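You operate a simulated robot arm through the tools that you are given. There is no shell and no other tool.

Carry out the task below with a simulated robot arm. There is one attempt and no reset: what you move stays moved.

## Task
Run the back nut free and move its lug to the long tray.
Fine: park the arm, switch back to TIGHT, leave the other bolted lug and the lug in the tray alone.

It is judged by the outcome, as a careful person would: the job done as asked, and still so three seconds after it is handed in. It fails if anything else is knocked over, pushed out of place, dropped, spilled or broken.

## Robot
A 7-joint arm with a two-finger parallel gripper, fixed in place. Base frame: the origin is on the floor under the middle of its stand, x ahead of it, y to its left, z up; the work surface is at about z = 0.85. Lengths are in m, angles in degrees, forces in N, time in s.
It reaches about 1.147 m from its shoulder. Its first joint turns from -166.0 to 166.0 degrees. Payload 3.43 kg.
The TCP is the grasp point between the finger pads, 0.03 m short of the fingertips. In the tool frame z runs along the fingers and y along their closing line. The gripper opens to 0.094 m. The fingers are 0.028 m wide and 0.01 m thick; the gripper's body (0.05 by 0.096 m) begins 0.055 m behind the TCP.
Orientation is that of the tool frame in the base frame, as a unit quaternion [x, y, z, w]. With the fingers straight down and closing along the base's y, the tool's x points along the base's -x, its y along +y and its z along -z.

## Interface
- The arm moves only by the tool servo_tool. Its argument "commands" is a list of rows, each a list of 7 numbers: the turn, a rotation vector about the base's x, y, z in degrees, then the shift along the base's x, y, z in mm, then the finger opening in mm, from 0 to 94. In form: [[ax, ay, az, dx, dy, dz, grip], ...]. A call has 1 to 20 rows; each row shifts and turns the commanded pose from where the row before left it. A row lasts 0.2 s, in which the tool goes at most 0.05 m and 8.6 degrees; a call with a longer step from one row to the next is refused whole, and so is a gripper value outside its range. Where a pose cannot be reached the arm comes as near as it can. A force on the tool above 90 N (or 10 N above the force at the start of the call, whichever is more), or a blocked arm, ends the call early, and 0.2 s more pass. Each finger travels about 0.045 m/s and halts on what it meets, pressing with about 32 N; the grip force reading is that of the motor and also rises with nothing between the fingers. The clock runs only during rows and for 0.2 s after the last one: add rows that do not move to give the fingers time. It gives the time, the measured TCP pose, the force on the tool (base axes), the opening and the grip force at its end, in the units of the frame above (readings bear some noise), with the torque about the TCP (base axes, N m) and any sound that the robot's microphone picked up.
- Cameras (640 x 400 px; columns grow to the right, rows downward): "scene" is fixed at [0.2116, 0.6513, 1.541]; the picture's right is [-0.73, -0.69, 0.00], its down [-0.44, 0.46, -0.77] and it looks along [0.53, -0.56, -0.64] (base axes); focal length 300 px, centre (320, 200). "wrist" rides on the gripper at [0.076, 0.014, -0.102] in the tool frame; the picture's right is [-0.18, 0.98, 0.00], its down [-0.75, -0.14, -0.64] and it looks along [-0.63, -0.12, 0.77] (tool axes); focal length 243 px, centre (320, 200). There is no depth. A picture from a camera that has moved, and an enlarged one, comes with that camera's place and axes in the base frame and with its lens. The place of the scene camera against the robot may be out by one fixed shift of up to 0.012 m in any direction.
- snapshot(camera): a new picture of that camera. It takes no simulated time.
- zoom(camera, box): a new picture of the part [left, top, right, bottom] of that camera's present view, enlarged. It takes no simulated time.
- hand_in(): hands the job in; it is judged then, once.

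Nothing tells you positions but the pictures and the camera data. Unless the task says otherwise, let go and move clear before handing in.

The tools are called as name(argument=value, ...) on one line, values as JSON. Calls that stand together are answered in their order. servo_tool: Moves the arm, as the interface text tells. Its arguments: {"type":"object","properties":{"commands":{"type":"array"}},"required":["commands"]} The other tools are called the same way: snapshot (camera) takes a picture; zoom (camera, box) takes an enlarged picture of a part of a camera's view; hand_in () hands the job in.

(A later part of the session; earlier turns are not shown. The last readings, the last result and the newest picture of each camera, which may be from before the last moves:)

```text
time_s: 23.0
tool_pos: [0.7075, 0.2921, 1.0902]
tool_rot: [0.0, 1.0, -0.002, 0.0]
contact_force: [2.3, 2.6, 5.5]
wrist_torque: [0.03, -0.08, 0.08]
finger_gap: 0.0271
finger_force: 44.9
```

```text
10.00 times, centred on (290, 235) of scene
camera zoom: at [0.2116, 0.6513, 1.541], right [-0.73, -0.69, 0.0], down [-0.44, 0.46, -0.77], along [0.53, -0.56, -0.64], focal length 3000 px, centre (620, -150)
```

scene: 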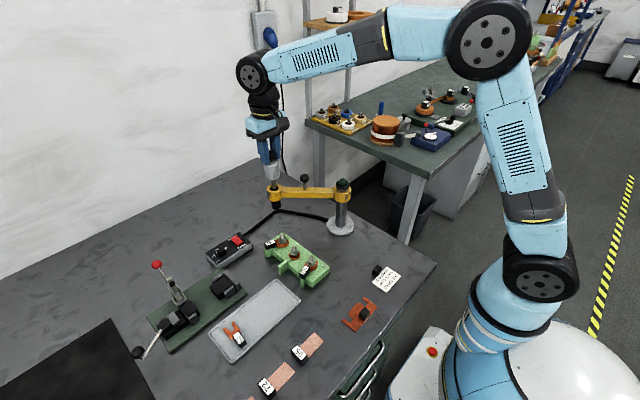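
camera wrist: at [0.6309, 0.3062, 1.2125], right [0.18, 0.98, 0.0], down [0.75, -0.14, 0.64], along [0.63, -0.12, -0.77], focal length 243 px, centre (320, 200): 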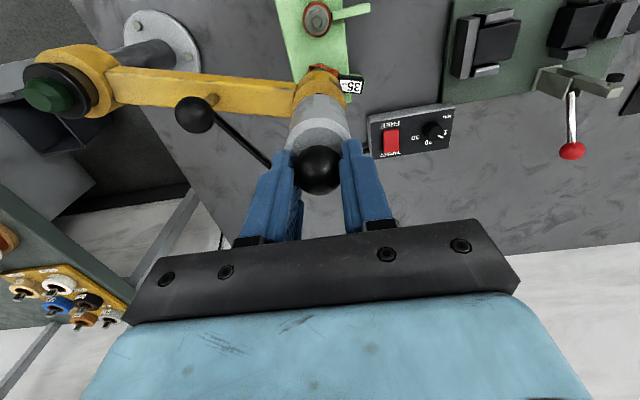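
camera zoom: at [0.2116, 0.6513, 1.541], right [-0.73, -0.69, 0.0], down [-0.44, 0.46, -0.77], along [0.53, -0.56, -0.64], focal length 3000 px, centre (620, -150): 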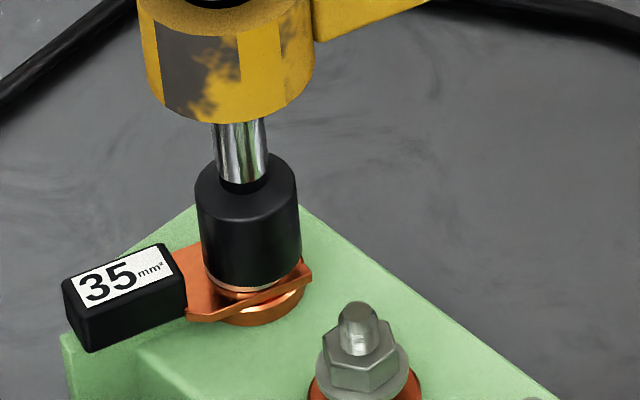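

servo_tool(commands=[[0, 0, 0, 0, 0, -2, 24], [0, 0, 0, 0, 0, -2, 24], [0, 0, 0, 0, 0, 0, 24], [0, 0, 0, 0, 0, 0, 24]])

zoom(camera="scene", box=[270, 215, 310, 255])

zoom(camera="scene", box=[250, 165, 330, 265])

```text
time_s: 24.0
tool_pos: [0.7093, 0.2934, 1.0876]
tool_rot: [0.0, 1.0, 0.0, -0.001]
contact_force: [3.1, 6.6, 6.6]
wrist_torque: [0.09, 0.29, -0.26]
finger_gap: 0.0271
finger_force: 44.9
```

```text
10.00 times, centred on (290, 235) of scene
camera zoom: at [0.2116, 0.6513, 1.541], right [-0.73, -0.69, 0.0], down [-0.44, 0.46, -0.77], along [0.53, -0.56, -0.64], focal length 3000 px, centre (620, -150)
```

zoom: 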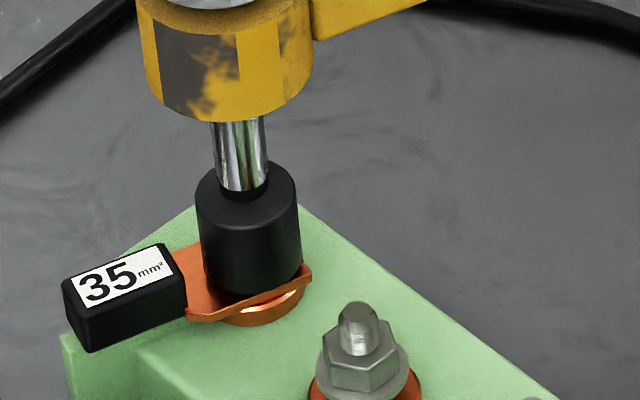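

```text
4.00 times, centred on (290, 215) of scene
camera zoom: at [0.2116, 0.6513, 1.541], right [-0.73, -0.69, 0.0], down [-0.44, 0.46, -0.77], along [0.53, -0.56, -0.64], focal length 1200 px, centre (440, 140)
```

zoom: 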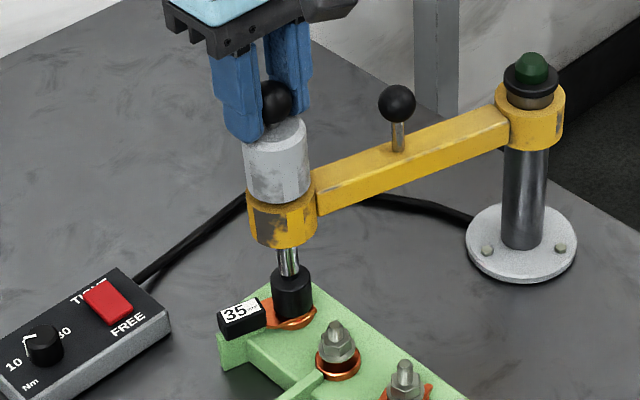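

The motor body is almost down on the boom ring. I'll press a little further and hold to see whether the driver triggers.

servo_tool(commands=[[0, 0, 0, 0, 0, -2, 24], [0, 0, 0, 0, 0, -1, 24], [0, 0, 0, 0, 0, 0, 24], [0, 0, 0, 0, 0, 0, 24], [0, 0, 0, 0, 0, 0, 24], [0, 0, 0, 0, 0, 0, 24]])

zoom(camera="scene", box=[270, 215, 310, 255])

zoom(camera="scene", box=[250, 165, 330, 265])

```text
time_s: 25.4
tool_pos: [0.7088, 0.2918, 1.0857]
tool_rot: [0.002, 1.0, 0.001, 0.001]
contact_force: [5.6, 3.0, 35.6]
wrist_torque: [-0.14, -0.11, 0.32]
finger_gap: 0.0271
finger_force: 45.0
```

```text
10.00 times, centred on (290, 235) of scene
camera zoom: at [0.2116, 0.6513, 1.541], right [-0.73, -0.69, 0.0], down [-0.44, 0.46, -0.77], along [0.53, -0.56, -0.64], focal length 3000 px, centre (620, -150)
```

zoom: 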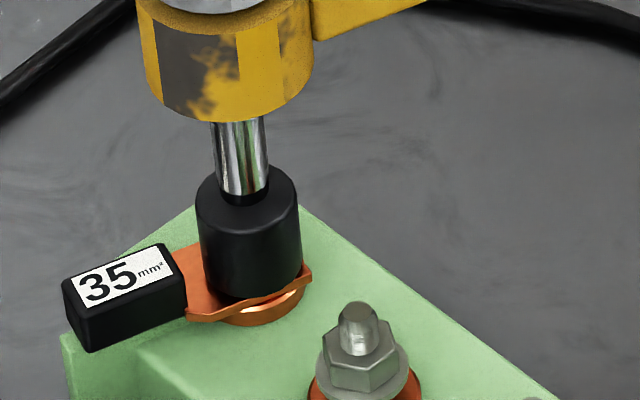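

```text
4.00 times, centred on (290, 215) of scene
camera zoom: at [0.2116, 0.6513, 1.541], right [-0.73, -0.69, 0.0], down [-0.44, 0.46, -0.77], along [0.53, -0.56, -0.64], focal length 1200 px, centre (440, 140)
```

zoom: 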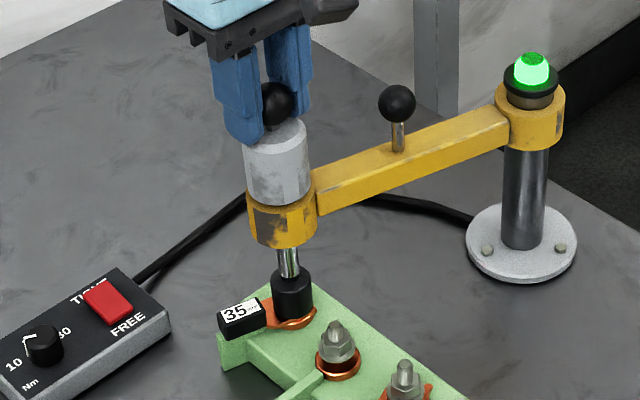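

The green lamp on the post has lit with 36 N pressing down. I'll hold here so the nut runs fully free, then check the lamp again.

servo_tool(commands=[[0, 0, 0, 0, 0, 0, 24], [0, 0, 0, 0, 0, 0, 24], [0, 0, 0, 0, 0, 0, 24], [0, 0, 0, 0, 0, 0, 24], [0, 0, 0, 0, 0, 0, 24], [0, 0, 0, 0, 0, 0, 24], [0, 0, 0, 0, 0, 0, 24], [0, 0, 0, 0, 0, 0, 24], [0, 0, 0, 0, 0, 0, 24], [0, 0, 0, 0, 0, 0, 24]])

zoom(camera="scene", box=[250, 165, 330, 265])

```text
time_s: 27.6
tool_pos: [0.7084, 0.292, 1.087]
tool_rot: [0.0, 1.0, 0.001, 0.001]
contact_force: [6.2, 6.0, 43.9]
wrist_torque: [-0.03, 0.14, 0.34]
finger_gap: 0.0271
finger_force: 45.5
```

```text
4.00 times, centred on (290, 215) of scene
camera zoom: at [0.2116, 0.6513, 1.541], right [-0.73, -0.69, 0.0], down [-0.44, 0.46, -0.77], along [0.53, -0.56, -0.64], focal length 1200 px, centre (440, 140)
```

zoom: 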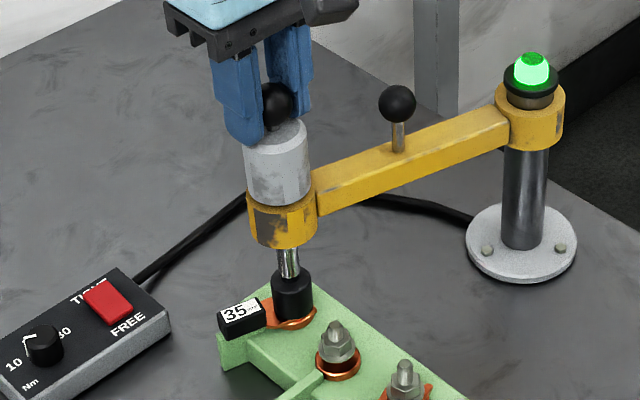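

The lamp stays green. I'll raise the spindle back to its starting height and inspect the nut.

servo_tool(commands=[[0, 0, 0, 0, 0, 5, 24], [0, 0, 0, 0, 0, 6, 24], [0, 0, 0, 0, 0, 6, 24], [0, 0, 0, 0, 0, 6, 24], [0, 0, 0, 0, 0, 6, 24], [0, 0, 0, 0, 0, 6, 24], [0, 0, 0, 0, 0, 6, 24], [0, 0, 0, 0, 0, 0, 24]])

zoom(camera="scene", box=[270, 215, 310, 255])

zoom(camera="scene", box=[250, 165, 330, 265])

```text
time_s: 29.4
tool_pos: [0.7082, 0.2931, 1.1245]
tool_rot: [-0.001, 1.0, 0.0, 0.0]
contact_force: [-1.7, -14.0, 2.5]
wrist_torque: [-0.23, 0.11, 0.04]
finger_gap: 0.0271
finger_force: 45.2
```

```text
10.00 times, centred on (290, 235) of scene
camera zoom: at [0.2116, 0.6513, 1.541], right [-0.73, -0.69, 0.0], down [-0.44, 0.46, -0.77], along [0.53, -0.56, -0.64], focal length 3000 px, centre (620, -150)
```

zoom: 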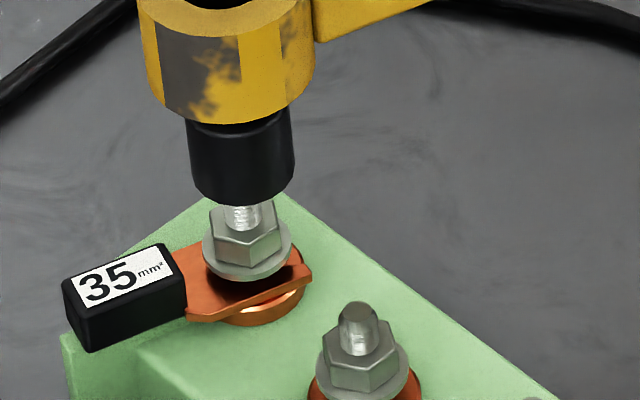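

```text
4.00 times, centred on (290, 215) of scene
camera zoom: at [0.2116, 0.6513, 1.541], right [-0.73, -0.69, 0.0], down [-0.44, 0.46, -0.77], along [0.53, -0.56, -0.64], focal length 1200 px, centre (440, 140)
```

zoom: 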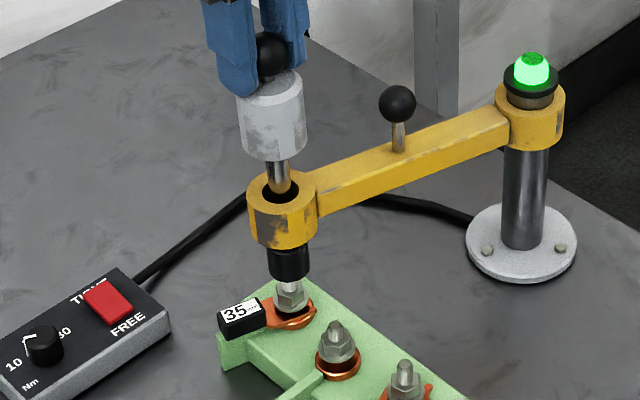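

The nut has risen clear, with a visible gap under its washer, so it is free. I'll swing the boom back along a refit arc (centre (0.646, 0.0985), r = 0.204) to its starting park angle.

servo_tool(commands=[[0, 0, 0, 8.7, -3.7, 0, 24], [0, 0, 0, 8.3, -3.3, 0, 24], [0, 0, 0, 8.1, -3.7, 0, 24], [0, 0, 0, 7.9, -4.0, 0, 24], [0, 0, 0, 7.7, -4.4, 0, 24], [0, 0, 0, 7.6, -4.7, 0, 24], [0, 0, 0, 7.3, -5.0, 0, 24], [0, 0, 0, 7.2, -5.4, 0, 24], [0, 0, 0, 0, 0, 0, 24]])

snapshot(camera="scene")

```text
time_s: 31.4
tool_pos: [0.7725, 0.261, 1.1228]
tool_rot: [-0.001, 1.0, 0.0, 0.0]
contact_force: [26.7, 35.1, 2.2]
wrist_torque: [0.39, -0.69, -0.23]
finger_gap: 0.0274
finger_force: 45.1
```

```text
taken
```

scene: 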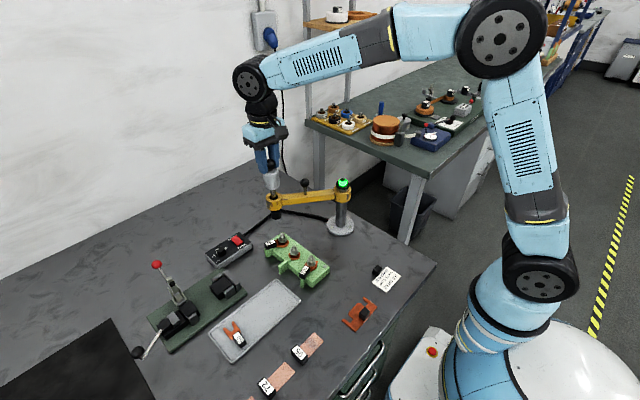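

My corrected arc was about 2–3 mm too tight here, giving 44 N outward. I'll ease onto the slightly larger outgoing path and go on to park.

servo_tool(commands=[[0, 0, 0, 1.5, 2.0, 0, 24], [0, 0, 0, 4.0, -5.2, 0, 24], [0, 0, 0, 6.7, -6.1, 0, 24], [0, 0, 0, 6.4, -6.3, 0, 24], [0, 0, 0, 0, 0, 0, 24]])

```text
time_s: 32.6
tool_pos: [0.7914, 0.2439, 1.1218]
tool_rot: [0.0, 1.0, -0.001, -0.001]
contact_force: [21.6, 22.0, 2.5]
wrist_torque: [0.2, 0.0, 0.01]
finger_gap: 0.0271
finger_force: 45.0
```

servo_tool(commands=[[0, 0, 0, 7.5, -5.2, 0, 24], [0, 0, 0, 5.9, -6.8, 0, 24], [0, 0, 0, 5.5, -7.1, 0, 24], [0, 0, 0, 5.3, -7.3, 0, 24], [0, 0, 0, 0, 0, 0, 24]])

snapshot(camera="wrist")

zoom(camera="scene", box=[255, 135, 365, 245])

```text
time_s: 33.8
tool_pos: [0.8151, 0.2141, 1.123]
tool_rot: [0.0, 1.0, -0.001, -0.001]
contact_force: [-0.8, -0.9, 1.7]
wrist_torque: [-0.08, 0.08, 0.04]
finger_gap: 0.0271
finger_force: 45.0
```

```text
taken
camera wrist: at [0.7384, 0.2283, 1.2243], right [0.18, 0.98, 0.0], down [0.75, -0.14, 0.64], along [0.63, -0.12, -0.77], focal length 243 px, centre (320, 200)
```

wrist: 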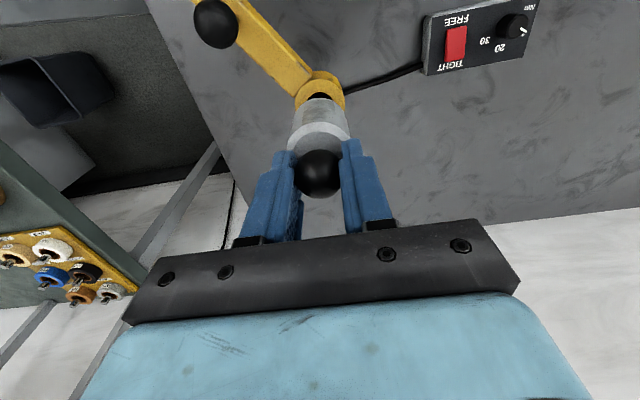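

```text
3.64 times, centred on (310, 190) of scene
camera zoom: at [0.2116, 0.6513, 1.541], right [-0.73, -0.69, 0.0], down [-0.44, 0.46, -0.77], along [0.53, -0.56, -0.64], focal length 1091 px, centre (356, 236)
```

zoom: 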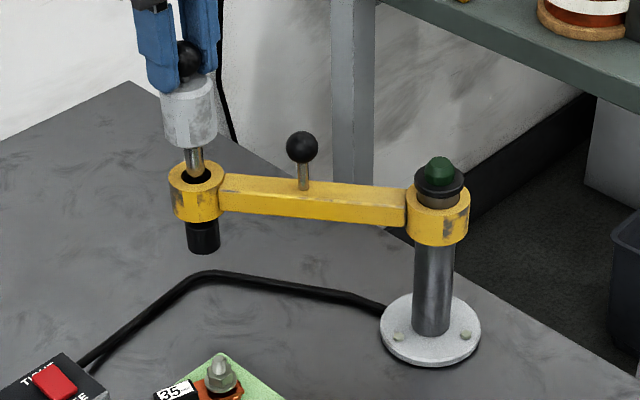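

The side load is near zero and the lamp is off again. The boom is about 3° short of where it was parked, so I'll move the last 12 mm of arc and compare with the starting picture.

servo_tool(commands=[[0, 0, 0, 3.0, -5.0, 0, 24], [0, 0, 0, 3.2, -5.5, 0, 24], [0, 0, 0, 0, 0, 0, 24]])

zoom(camera="scene", box=[255, 135, 365, 245])

```text
time_s: 34.6
tool_pos: [0.8214, 0.2063, 1.1231]
tool_rot: [0.0, 1.0, 0.0, 0.0]
contact_force: [3.0, 2.2, 2.9]
wrist_torque: [0.12, 0.02, -0.17]
finger_gap: 0.0271
finger_force: 44.6
```

```text
3.64 times, centred on (310, 190) of scene
camera zoom: at [0.2116, 0.6513, 1.541], right [-0.73, -0.69, 0.0], down [-0.44, 0.46, -0.77], along [0.53, -0.56, -0.64], focal length 1091 px, centre (356, 236)
```

zoom: 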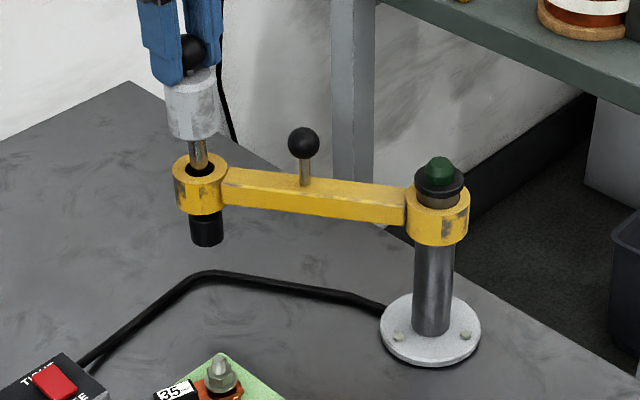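

The boom matches its original park position in the picture. I'll open the fingers, rise clear, and compare it carefully with the start.

servo_tool(commands=[[0, 0, 0, 0, 0, 0, 40], [0, 0, 0, 0, 0, 0, 70], [0, 0, 0, 0, 0, 0, 94], [0, 0, 0, 0, 0, 0, 94], [0, 0, 0, 0, 0, 0, 94], [0, 0, 0, 0, 0, 0, 94], [0, 0, 0, 0, 0, 25, 94], [0, 0, 0, 0, 0, 35, 94], [0, 0, 0, 0, 0, 40, 94], [0, 0, 0, 0, 0, 20, 94], [0, 0, 0, 0, 0, 0, 94]])

zoom(camera="scene", box=[255, 135, 365, 245])

snapshot(camera="wrist")

```text
time_s: 37.0
tool_pos: [0.8207, 0.2036, 1.244]
tool_rot: [0.0, 1.0, -0.001, 0.0]
contact_force: [0.1, -0.1, -0.2]
wrist_torque: [-0.02, 0.0, -0.02]
finger_gap: 0.094
finger_force: 0.1
```

```text
3.64 times, centred on (310, 190) of scene
camera zoom: at [0.2116, 0.6513, 1.541], right [-0.73, -0.69, 0.0], down [-0.44, 0.46, -0.77], along [0.53, -0.56, -0.64], focal length 1091 px, centre (356, 236)
```

zoom: 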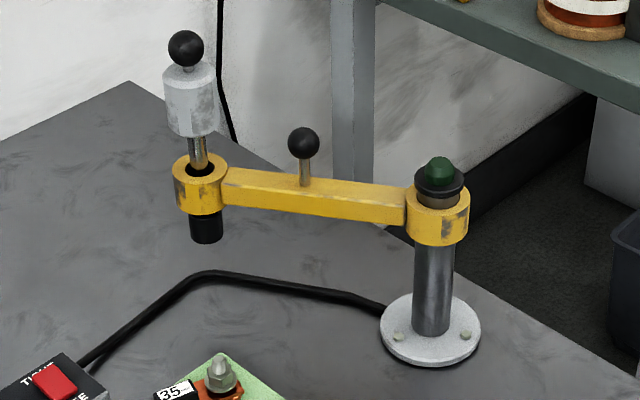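

```text
taken
camera wrist: at [0.7436, 0.2173, 1.3463], right [0.18, 0.98, 0.0], down [0.75, -0.14, 0.64], along [0.63, -0.12, -0.77], focal length 243 px, centre (320, 200)
```

wrist: 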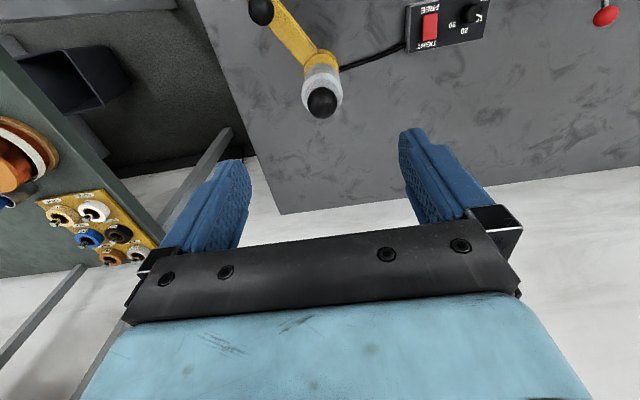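

The nut-runner is exactly back in its parked state, with the spindle up. Next I'll set the switch to TIGHT by pressing the raised far end, near x = 0.830, y = 0.380.

servo_tool(commands=[[0, 0, 0, 1.8, 34.8, 0, 60], [0, 0, 0, 1.8, 34.8, 0, 30], [0, 0, 0, 1.8, 34.8, 0, 0], [0, 0, 0, 1.8, 34.8, 0, 0], [0, 0, 0, 1.8, 34.7, 0, 0], [0, 0, 0, 0, 0, -38, 0], [0, 0, 0, 0, 0, -38, 0], [0, 0, 0, 0, 0, -38, 0], [0, 0, 0, 0, 0, -38, 0], [0, 0, 0, 0, 0, -38, 0], [0, 0, 0, 0, 0, -38, 0], [0, 0, 0, 0, 0, -38, 0], [0, 0, 0, 0, 0, -38, 0], [0, 0, 0, 0, 0, 0, 0]])

zoom(camera="scene", box=[190, 205, 270, 270])

snapshot(camera="wrist")

```text
time_s: 40.0
tool_pos: [0.8299, 0.3813, 0.9399]
tool_rot: [0.0, 1.0, 0.0, 0.0]
contact_force: [0.0, 0.9, -0.8]
wrist_torque: [-0.02, -0.01, -0.01]
finger_gap: 0.0
finger_force: 32.4
```

```text
6.15 times, centred on (230, 238) of scene
camera zoom: at [0.2116, 0.6513, 1.541], right [-0.73, -0.69, 0.0], down [-0.44, 0.46, -0.77], along [0.53, -0.56, -0.64], focal length 1846 px, centre (874, -31)
```

zoom: 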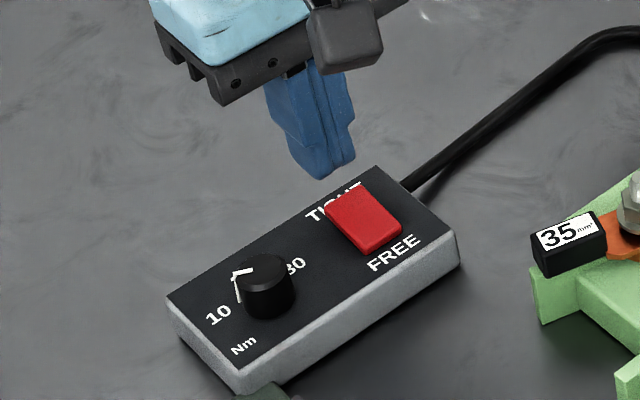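

```text
taken
camera wrist: at [0.7525, 0.3968, 1.0415], right [0.18, 0.98, 0.0], down [0.75, -0.14, 0.64], along [0.63, -0.12, -0.77], focal length 243 px, centre (320, 200)
```

wrist: 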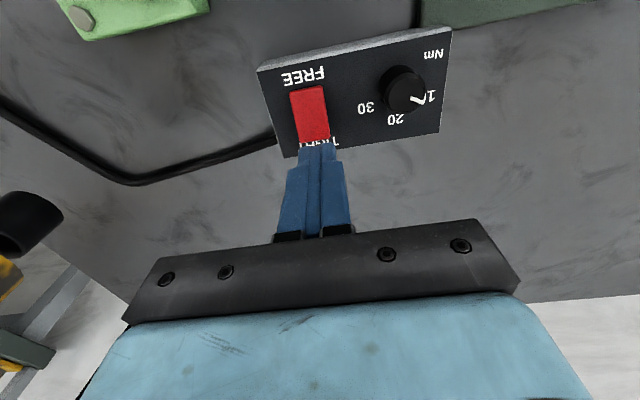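

The closed fingertips sit over the TIGHT end. I'll press down as before and then lift.

servo_tool(commands=[[0, 0, 0, 0, 0, -12, 0], [0, 0, 0, 0, 0, -8, 0], [0, 0, 0, 0, 0, -4, 0], [0, 0, 0, 0, 0, -4, 0], [0, 0, 0, 0, 0, -3, 0], [0, 0, 0, 0, 0, -2, 0], [0, 0, 0, 0, 0, 0, 0]])

zoom(camera="scene", box=[190, 205, 270, 270])

```text
time_s: 41.6
tool_pos: [0.8298, 0.3797, 0.9146]
tool_rot: [0.001, 1.0, 0.003, 0.004]
contact_force: [6.8, 0.3, 69.3]
wrist_torque: [-0.15, 0.72, -1.03]
finger_gap: 0.0
finger_force: 31.7
```

```text
6.15 times, centred on (230, 238) of scene
camera zoom: at [0.2116, 0.6513, 1.541], right [-0.73, -0.69, 0.0], down [-0.44, 0.46, -0.77], along [0.53, -0.56, -0.64], focal length 1846 px, centre (874, -31)
```

zoom: 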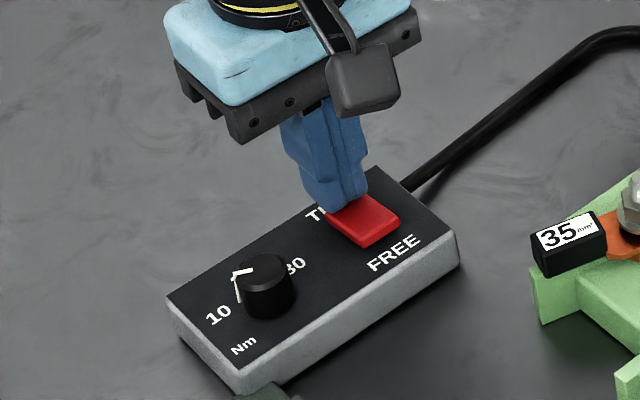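

The rocker has bottomed on the TIGHT side. I'll lift straight up and check its tilt and that the box hasn't moved.

servo_tool(commands=[[0, 0, 0, 0, 0, 5, 0], [0, 0, 0, 0, 0, 15, 0], [0, 0, 0, 0, 0, 40, 0], [0, 0, 0, 0, 0, 40, 0], [0, 0, 0, 0, 0, 40, 0], [0, 0, 0, 0, 0, 0, 0]])

zoom(camera="scene", box=[200, 225, 260, 270])

snapshot(camera="wrist")

```text
time_s: 43.0
tool_pos: [0.8297, 0.3821, 1.0487]
tool_rot: [0.0, 1.0, 0.001, -0.001]
contact_force: [0.4, -0.7, 0.0]
wrist_torque: [0.0, 0.02, 0.02]
finger_gap: 0.0001
finger_force: 31.5
```

```text
8.89 times, centred on (230, 248) of scene
camera zoom: at [0.2116, 0.6513, 1.541], right [-0.73, -0.69, 0.0], down [-0.44, 0.46, -0.77], along [0.53, -0.56, -0.64], focal length 2667 px, centre (1120, -222)
```

zoom: 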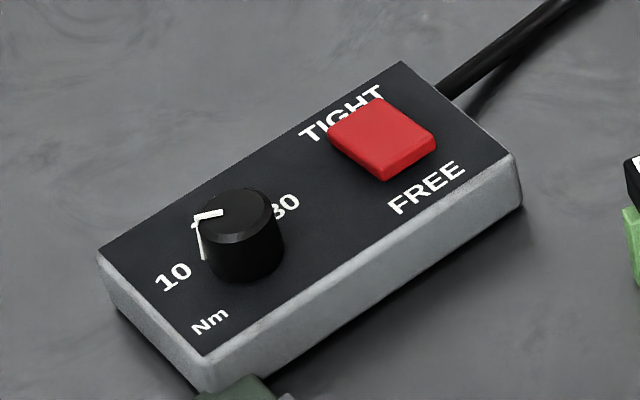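

```text
taken
camera wrist: at [0.7524, 0.3951, 1.1506], right [0.18, 0.98, 0.0], down [0.75, -0.14, 0.64], along [0.63, -0.12, -0.77], focal length 243 px, centre (320, 200)
```

wrist: 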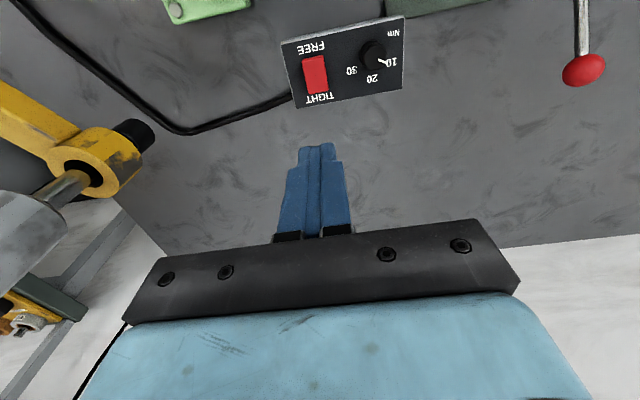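

The switch is back on TIGHT and matches the starting picture. Next is the lug: its black sleeve is near (0.718, 0.328, 0.89), with its axis about 16° off y toward +x. I'll turn the gripper +74° so it closes across the sleeve, and hover for a close look.

servo_tool(commands=[[0, 0, 7.4, -11.2, -5.2, 3, 30], [0, 0, 7.4, -11.2, -5.2, 0, 60], [0, 0, 7.4, -11.2, -5.2, 0, 60], [0, 0, 7.4, -11.2, -5.2, 0, 60], [0, 0, 7.4, -11.2, -5.2, 0, 60], [0, 0, 7.4, -11.2, -5.2, 0, 60], [0, 0, 7.4, -11.2, -5.2, 0, 60], [0, 0, 7.4, -11.2, -5.2, 0, 60], [0, 0, 7.4, -11.2, -5.2, 0, 60], [0, 0, 7.4, -11.2, -5.2, 0, 60], [0, 0, 0, 0, 0, 0, 60]])

snapshot(camera="wrist")

snapshot(camera="scene")

```text
time_s: 45.4
tool_pos: [0.7161, 0.3283, 1.0475]
tool_rot: [-0.603, 0.798, 0.0, 0.0]
contact_force: [0.2, -0.2, 0.3]
wrist_torque: [-0.01, -0.01, -0.02]
finger_gap: 0.0598
finger_force: 0.0
```

```text
taken
camera wrist: at [0.6815, 0.2581, 1.1499], right [-0.89, 0.45, 0.0], down [0.34, 0.69, 0.64], along [0.29, 0.57, -0.77], focal length 243 px, centre (320, 200)
```

wrist: 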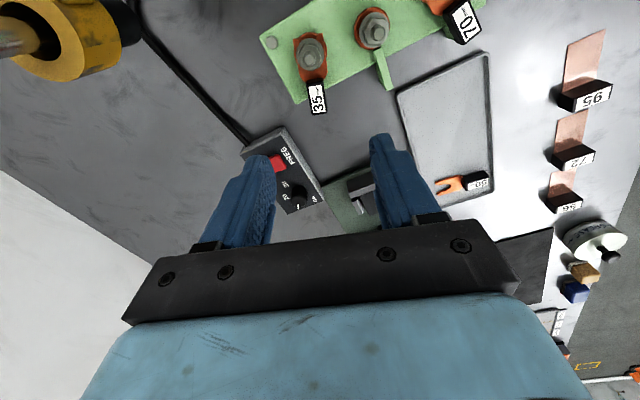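

```text
taken
```

scene: 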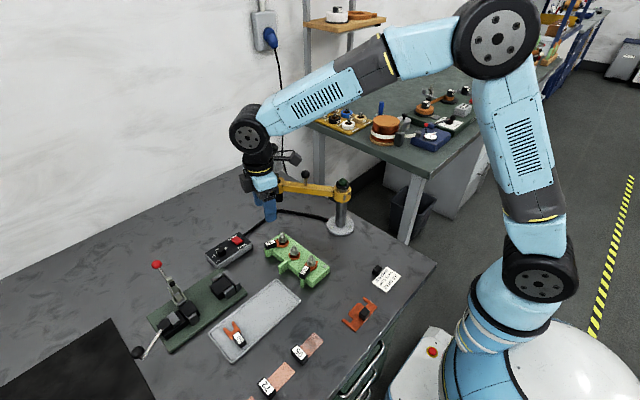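

zoom(camera="wrist", box=[260, 10, 400, 130])

zoom(camera="scene", box=[262, 228, 302, 258])

```text
3.33 times, centred on (330, 70) of wrist
camera zoom: at [0.6815, 0.2581, 1.1499], right [-0.89, 0.45, 0.0], down [0.34, 0.69, 0.64], along [0.29, 0.57, -0.77], focal length 809 px, centre (287, 633)
```

zoom: 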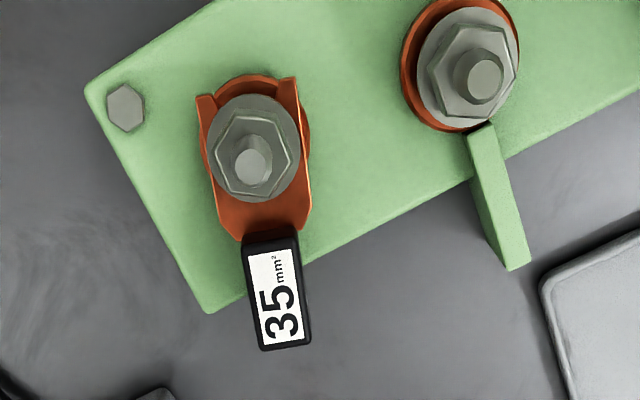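

```text
13.33 times, centred on (282, 243) of scene
camera zoom: at [0.2116, 0.6513, 1.541], right [-0.73, -0.69, 0.0], down [-0.44, 0.46, -0.77], along [0.53, -0.56, -0.64], focal length 4000 px, centre (827, -373)
```

zoom: 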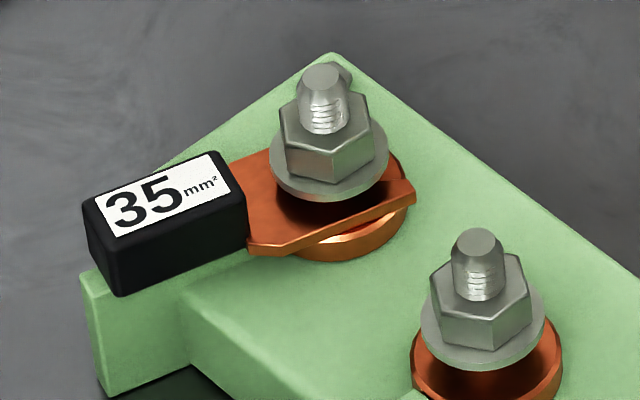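

The sleeve sits squarely between the fingers, with a remaining mismatch of about 2° and 0.7 mm. I'll correct that and come down with the fingertips still just above the sleeve top.

servo_tool(commands=[[0, 0, -2, 0.7, -0.3, -25, 50], [0, 0, 0, 0, 0, -25, 44], [0, 0, 0, 0, 0, -25, 44], [0, 0, 0, 0, 0, -25, 44], [0, 0, 0, 0, 0, -15, 44], [0, 0, 0, 0, 0, 0, 44], [0, 0, 0, 0, 0, 0, 44]])

snapshot(camera="wrist")

zoom(camera="scene", box=[245, 205, 315, 260])

```text
time_s: 47.0
tool_pos: [0.7175, 0.3277, 0.9328]
tool_rot: [-0.587, 0.809, 0.0, 0.0]
contact_force: [-0.5, -0.6, -0.4]
wrist_torque: [-0.04, 0.02, 0.0]
finger_gap: 0.0441
finger_force: 0.0
```

```text
taken
camera wrist: at [0.6795, 0.2582, 1.0342], right [-0.88, 0.48, 0.0], down [0.37, 0.67, 0.64], along [0.31, 0.56, -0.77], focal length 243 px, centre (320, 200)
```

wrist: 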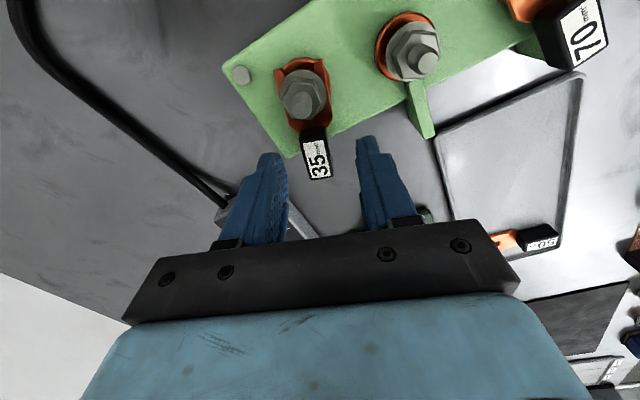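

```text
7.27 times, centred on (280, 232) of scene
camera zoom: at [0.2116, 0.6513, 1.541], right [-0.73, -0.69, 0.0], down [-0.44, 0.46, -0.77], along [0.53, -0.56, -0.64], focal length 2182 px, centre (611, -36)
```

zoom: 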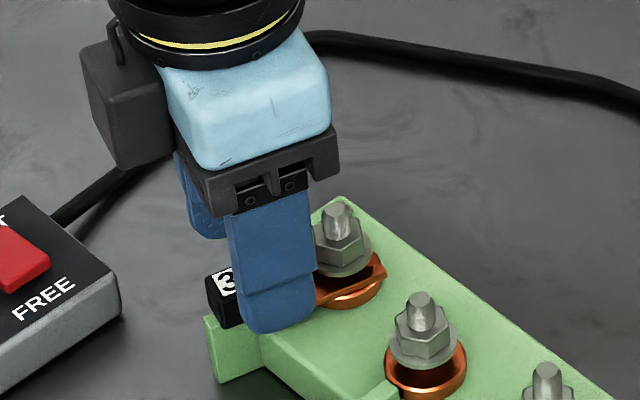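

zoom(camera="wrist", box=[240, 90, 400, 230])

```text
2.86 times, centred on (320, 160) of wrist
camera zoom: at [0.6795, 0.2582, 1.0342], right [-0.88, 0.48, 0.0], down [0.37, 0.67, 0.64], along [0.31, 0.56, -0.77], focal length 693 px, centre (320, 314)
```

zoom: 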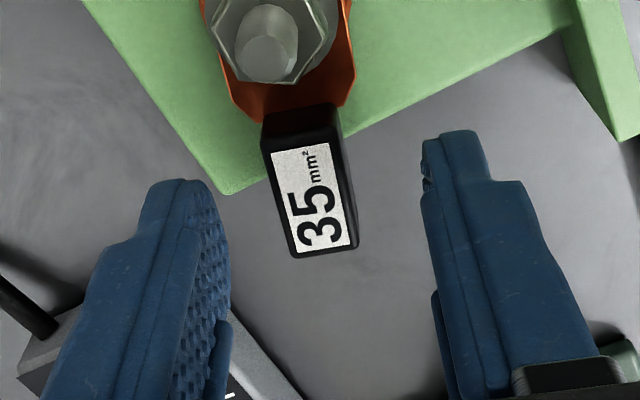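

zoom(camera="wrist", box=[290, 120, 350, 190])

zoom(camera="scene", box=[262, 228, 292, 252])

```text
5.71 times, centred on (320, 155) of wrist
camera zoom: at [0.6795, 0.2582, 1.0342], right [-0.88, 0.48, 0.0], down [0.37, 0.67, 0.64], along [0.31, 0.56, -0.77], focal length 1386 px, centre (320, 457)
```

zoom: 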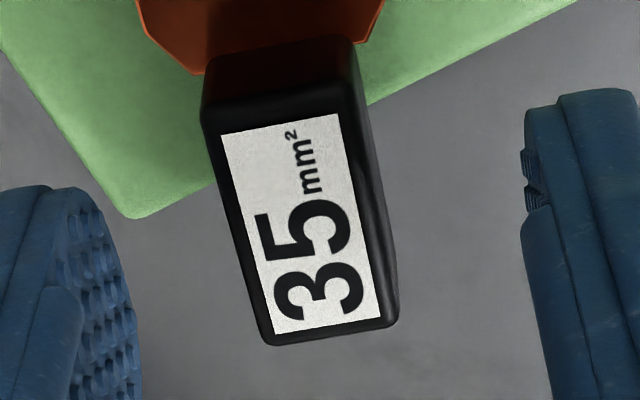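

```text
16.00 times, centred on (277, 240) of scene
camera zoom: at [0.2116, 0.6513, 1.541], right [-0.73, -0.69, 0.0], down [-0.44, 0.46, -0.77], along [0.53, -0.56, -0.64], focal length 4801 px, centre (1008, -440)
```

zoom: 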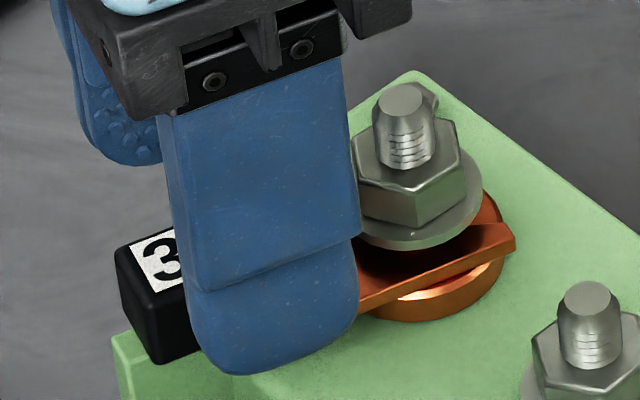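

The sleeve is about 3 mm off-centre and its middle lies 3–4 mm further out. I'll correct that, then lower until the tips are partly down its sides.

servo_tool(commands=[[0, 0, -1.5, 4.0, 1.7, 0, 44], [0, 0, 0, 0, 0, -8, 44], [0, 0, 0, 0, 0, -6, 44], [0, 0, 0, 0, 0, -4, 44], [0, 0, 0, 0, 0, 0, 44]])

snapshot(camera="wrist")

zoom(camera="wrist", box=[250, 100, 390, 220])

zoom(camera="scene", box=[255, 215, 305, 257])

```text
time_s: 48.2
tool_pos: [0.7213, 0.3282, 0.9167]
tool_rot: [-0.578, 0.816, 0.0, 0.0]
contact_force: [0.9, -0.3, -0.4]
wrist_torque: [0.0, -0.04, 0.0]
finger_gap: 0.0439
finger_force: 0.1
```

```text
taken
camera wrist: at [0.6826, 0.2617, 1.0181], right [-0.87, 0.5, 0.0], down [0.39, 0.66, 0.64], along [0.32, 0.56, -0.77], focal length 243 px, centre (320, 200)
```

wrist: 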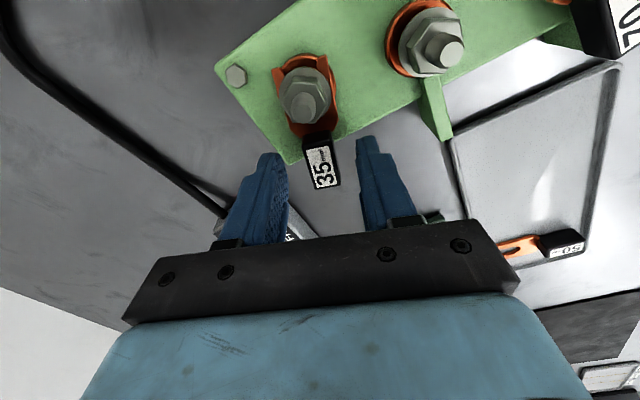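

```text
3.33 times, centred on (320, 160) of wrist
camera zoom: at [0.6826, 0.2617, 1.0181], right [-0.87, 0.5, 0.0], down [0.39, 0.66, 0.64], along [0.32, 0.56, -0.77], focal length 809 px, centre (320, 333)
```

zoom: 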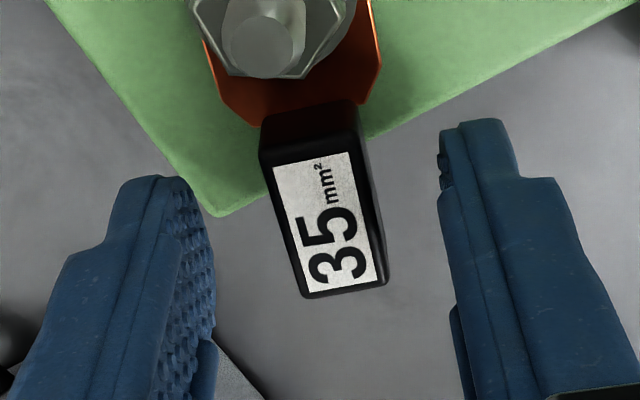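

```text
9.52 times, centred on (280, 236) of scene
camera zoom: at [0.2116, 0.6513, 1.541], right [-0.73, -0.69, 0.0], down [-0.44, 0.46, -0.77], along [0.53, -0.56, -0.64], focal length 2858 px, centre (701, -143)
```

zoom: 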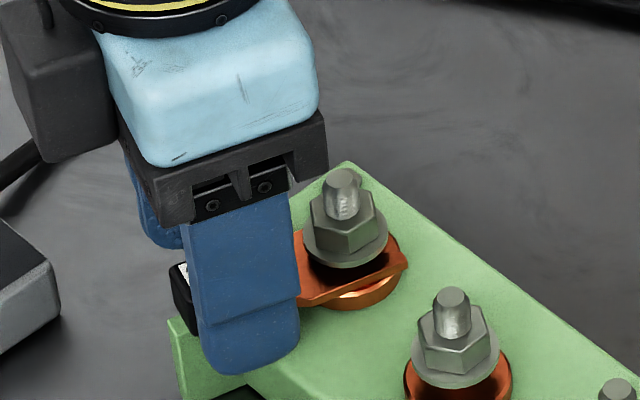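

The sleeve is now centred within about 1 mm. I'll trim 2° more, lower 3.5 mm, and close gently on the sleeve.

servo_tool(commands=[[0, 0, -2, 0, 0, -2, 44], [0, 0, 0, 0, 0, -1.5, 36], [0, 0, 0, 0, 0, 0, 26], [0, 0, 0, 0, 0, 0, 18], [0, 0, 0, 0, 0, 0, 12], [0, 0, 0, 0, 0, 0, 8], [0, 0, 0, 0, 0, 0, 8]])

zoom(camera="wrist", box=[250, 100, 390, 220])

zoom(camera="scene", box=[255, 215, 305, 257])

```text
time_s: 49.8
tool_pos: [0.722, 0.3294, 0.9135]
tool_rot: [-0.562, 0.827, 0.0, 0.001]
contact_force: [0.3, 0.4, -0.6]
wrist_torque: [0.06, -0.02, 0.01]
finger_gap: 0.0158
finger_force: 31.7
```

```text
3.33 times, centred on (320, 160) of wrist
camera zoom: at [0.6803, 0.2632, 1.0154], right [-0.85, 0.53, 0.0], down [0.41, 0.65, 0.64], along [0.34, 0.54, -0.77], focal length 809 px, centre (320, 333)
```

zoom: 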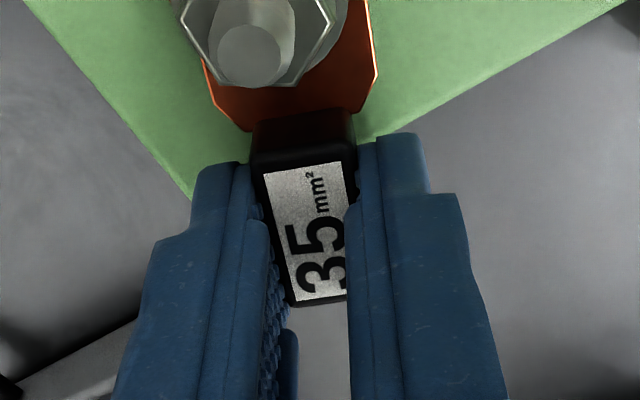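

```text
9.52 times, centred on (280, 236) of scene
camera zoom: at [0.2116, 0.6513, 1.541], right [-0.73, -0.69, 0.0], down [-0.44, 0.46, -0.77], along [0.53, -0.56, -0.64], focal length 2858 px, centre (701, -143)
```

zoom: 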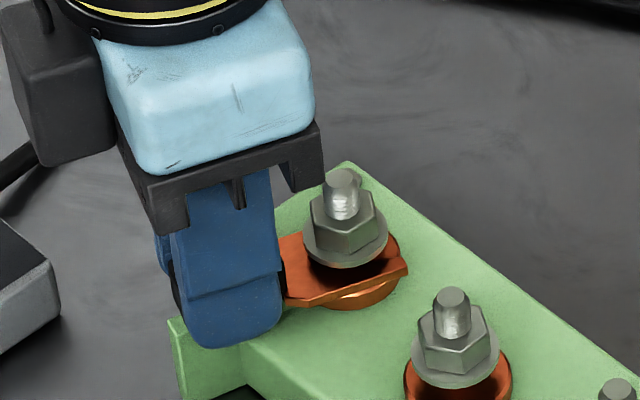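

The sleeve is held at a 15.8 mm gap with no side load. I'll lift 1.5 mm and draw the fork out along the lug's own axis (0.366, 0.93), watching the forces.

servo_tool(commands=[[0, 0, 0, 0, 0, 1.5, 8], [0, 0, 0, 0, 0, 0, 8], [0, 0, 0, 1.8, 4.6, 0, 8], [0, 0, 0, 2.2, 5.6, 0, 8], [0, 0, 0, 0, 0, 0, 8]])

zoom(camera="scene", box=[255, 215, 305, 257])

zoom(camera="wrist", box=[250, 60, 390, 180])

```text
time_s: 51.0
tool_pos: [0.7254, 0.3396, 0.9151]
tool_rot: [-0.563, 0.826, -0.001, 0.0]
contact_force: [-0.7, -0.1, -0.7]
wrist_torque: [0.01, -0.01, 0.0]
finger_gap: 0.0162
finger_force: 31.5
```

```text
9.52 times, centred on (280, 236) of scene
camera zoom: at [0.2116, 0.6513, 1.541], right [-0.73, -0.69, 0.0], down [-0.44, 0.46, -0.77], along [0.53, -0.56, -0.64], focal length 2858 px, centre (701, -143)
```

zoom: 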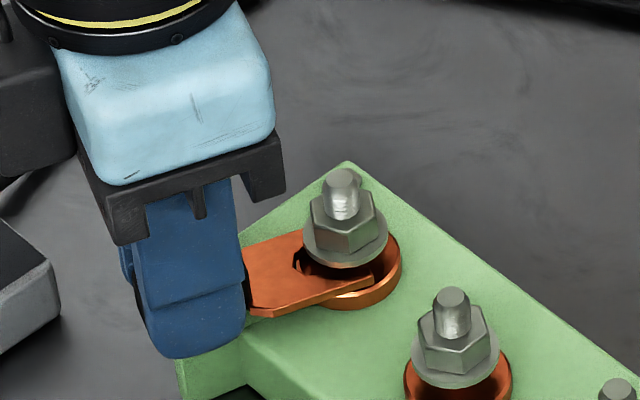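

```text
3.33 times, centred on (320, 120) of wrist
camera zoom: at [0.6838, 0.2739, 1.0171], right [-0.85, 0.53, 0.0], down [0.41, 0.65, 0.64], along [0.34, 0.54, -0.77], focal length 809 px, centre (320, 467)
```

zoom: 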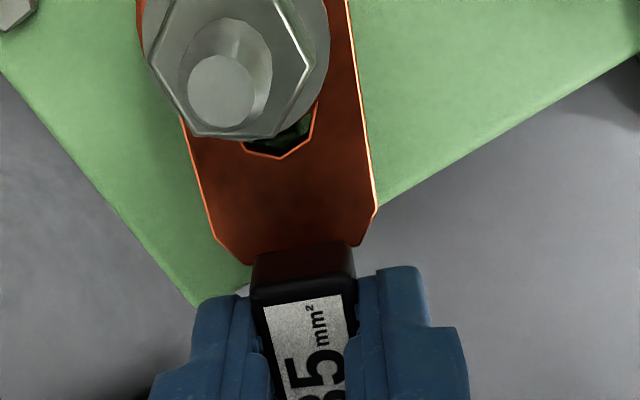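

The fork is sliding out cleanly with no load. I'll continue until it is fully clear of the washer, and then look.

servo_tool(commands=[[0, 0, 0, 2.9, 7.4, 0, 8], [0, 0, 0, 3.3, 8.4, 0, 8], [0, 0, 0, 3.3, 8.4, 0, 8], [0, 0, 0, 3.3, 8.4, 0, 8], [0, 0, 0, 0, 0, 0, 8]])

zoom(camera="scene", box=[240, 205, 310, 260])

snapshot(camera="wrist")

```text
time_s: 52.2
tool_pos: [0.738, 0.3731, 0.9142]
tool_rot: [-0.562, 0.827, 0.0, 0.001]
contact_force: [-0.4, 0.6, -0.6]
wrist_torque: [-0.02, -0.01, 0.02]
finger_gap: 0.0159
finger_force: 32.5
```

```text
7.27 times, centred on (275, 232) of scene
camera zoom: at [0.2116, 0.6513, 1.541], right [-0.73, -0.69, 0.0], down [-0.44, 0.46, -0.77], along [0.53, -0.56, -0.64], focal length 2182 px, centre (647, -36)
```

zoom: 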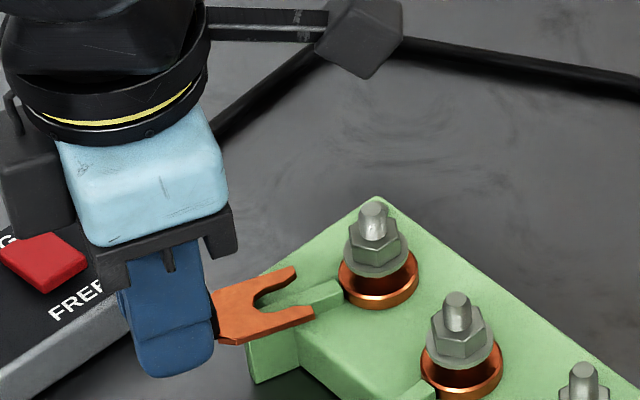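

```text
taken
camera wrist: at [0.6958, 0.306, 1.0168], right [-0.85, 0.53, 0.0], down [0.41, 0.65, 0.64], along [0.34, 0.54, -0.77], focal length 243 px, centre (320, 200)
```

wrist: 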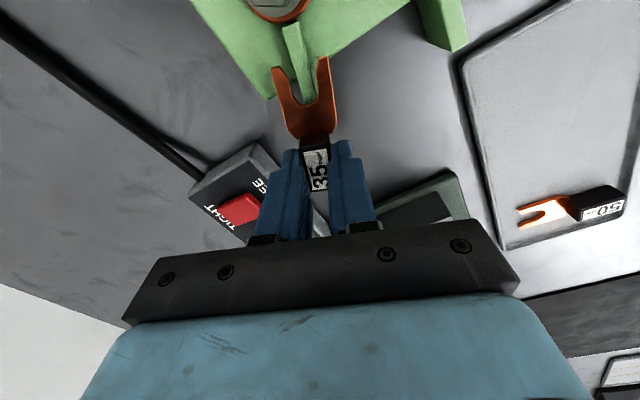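

The lug is free of the stud. I'll lift it straight up and carry it over the empty half of the tray, around (0.592, 0.468).

servo_tool(commands=[[0, 0, 0, 0, 0, 25, 8], [0, 0, 0, 0, 0, 30, 8], [0, 0, 0, 0, 0, 30, 8], [0, 0, 0, -21, 13.7, 0, 8], [0, 0, 0, -21, 13.7, 0, 8], [0, 0, 0, -21, 13.7, 0, 8], [0, 0, 0, -21, 13.7, 0, 8], [0, 0, 0, -21, 13.7, 0, 8], [0, 0, 0, -21, 13.7, 0, 8], [0, 0, 0, -21.7, 13.4, 0, 8], [0, 0, 0, 0, 0, 0, 8]])

snapshot(camera="scene")

snapshot(camera="wrist")

zoom(camera="scene", box=[190, 230, 320, 370])

```text
time_s: 54.6
tool_pos: [0.5918, 0.4669, 1.0014]
tool_rot: [-0.563, 0.826, -0.001, 0.0]
contact_force: [0.2, 0.5, -0.1]
wrist_torque: [0.01, -0.01, 0.02]
finger_gap: 0.0158
finger_force: 32.3
```

```text
taken
```

scene: 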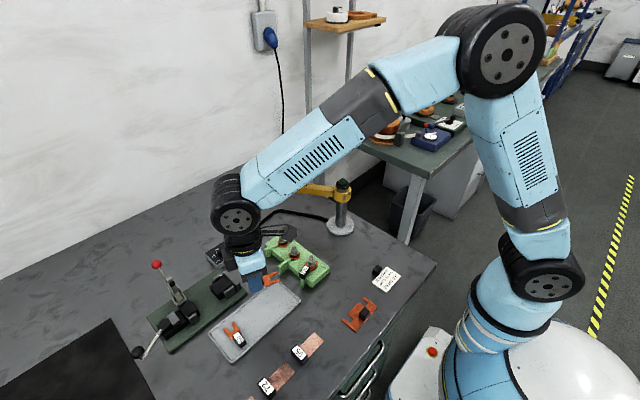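

```text
taken
camera wrist: at [0.5482, 0.4006, 1.1034], right [-0.85, 0.53, 0.0], down [0.41, 0.65, 0.64], along [0.34, 0.54, -0.77], focal length 243 px, centre (320, 200)
```

wrist: 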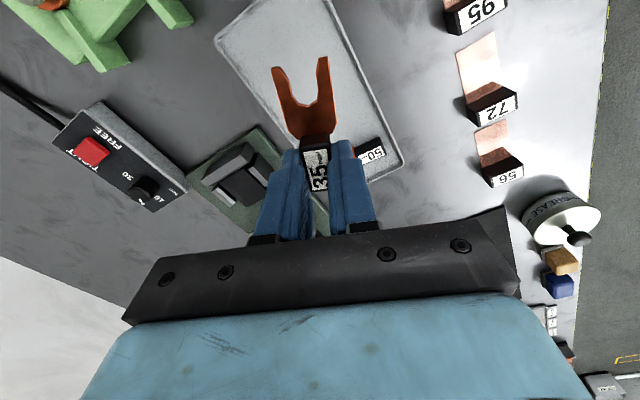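

```text
2.86 times, centred on (255, 300) of scene
camera zoom: at [0.2116, 0.6513, 1.541], right [-0.73, -0.69, 0.0], down [-0.44, 0.46, -0.77], along [0.53, -0.56, -0.64], focal length 857 px, centre (506, -86)
```

zoom: 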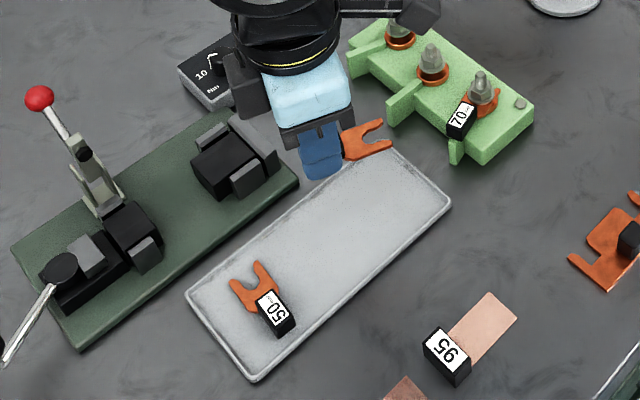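

The tray and its existing lug are where I expected. I'll nudge to y = 0.458 to keep clear of lug 50 and descend to just above the tray floor.

servo_tool(commands=[[0, 0, 0, 0, -10, 0, 8], [0, 0, 0, 0, 0, -25, 8], [0, 0, 0, 0, 0, -25, 8], [0, 0, 0, 0, 0, -25, 8], [0, 0, 0, 0, 0, -18, 8], [0, 0, 0, 0, 0, 0, 8]])

zoom(camera="scene", box=[200, 265, 310, 365])

snapshot(camera="wrist")

```text
time_s: 56.0
tool_pos: [0.5926, 0.4569, 0.9071]
tool_rot: [-0.563, 0.827, 0.0, 0.0]
contact_force: [-0.2, 1.2, 0.1]
wrist_torque: [0.06, 0.02, 0.03]
finger_gap: 0.0158
finger_force: 31.7
```

```text
4.00 times, centred on (255, 315) of scene
camera zoom: at [0.2116, 0.6513, 1.541], right [-0.73, -0.69, 0.0], down [-0.44, 0.46, -0.77], along [0.53, -0.56, -0.64], focal length 1200 px, centre (580, -260)
```

zoom: 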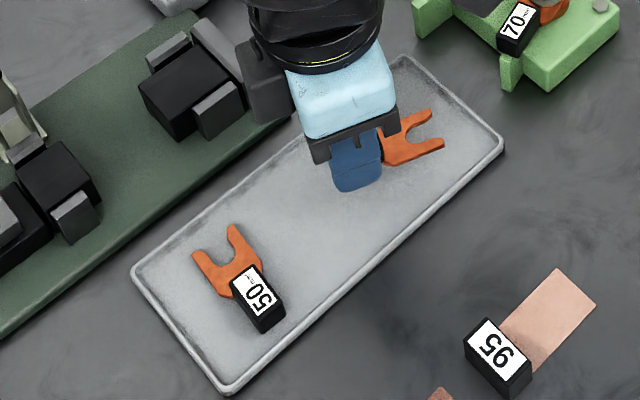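

```text
taken
camera wrist: at [0.5505, 0.3908, 1.0076], right [-0.85, 0.53, 0.0], down [0.41, 0.65, 0.64], along [0.34, 0.54, -0.77], focal length 243 px, centre (320, 200)
```

wrist: 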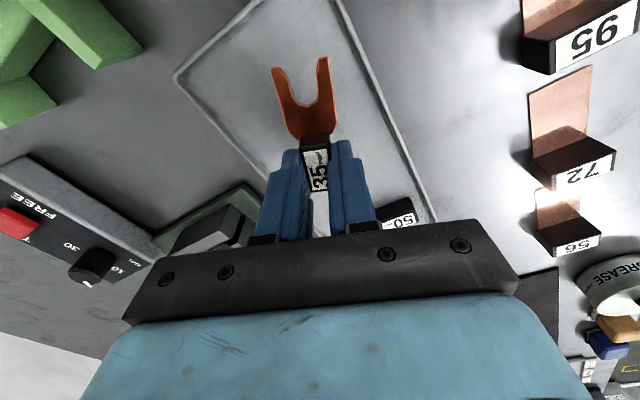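

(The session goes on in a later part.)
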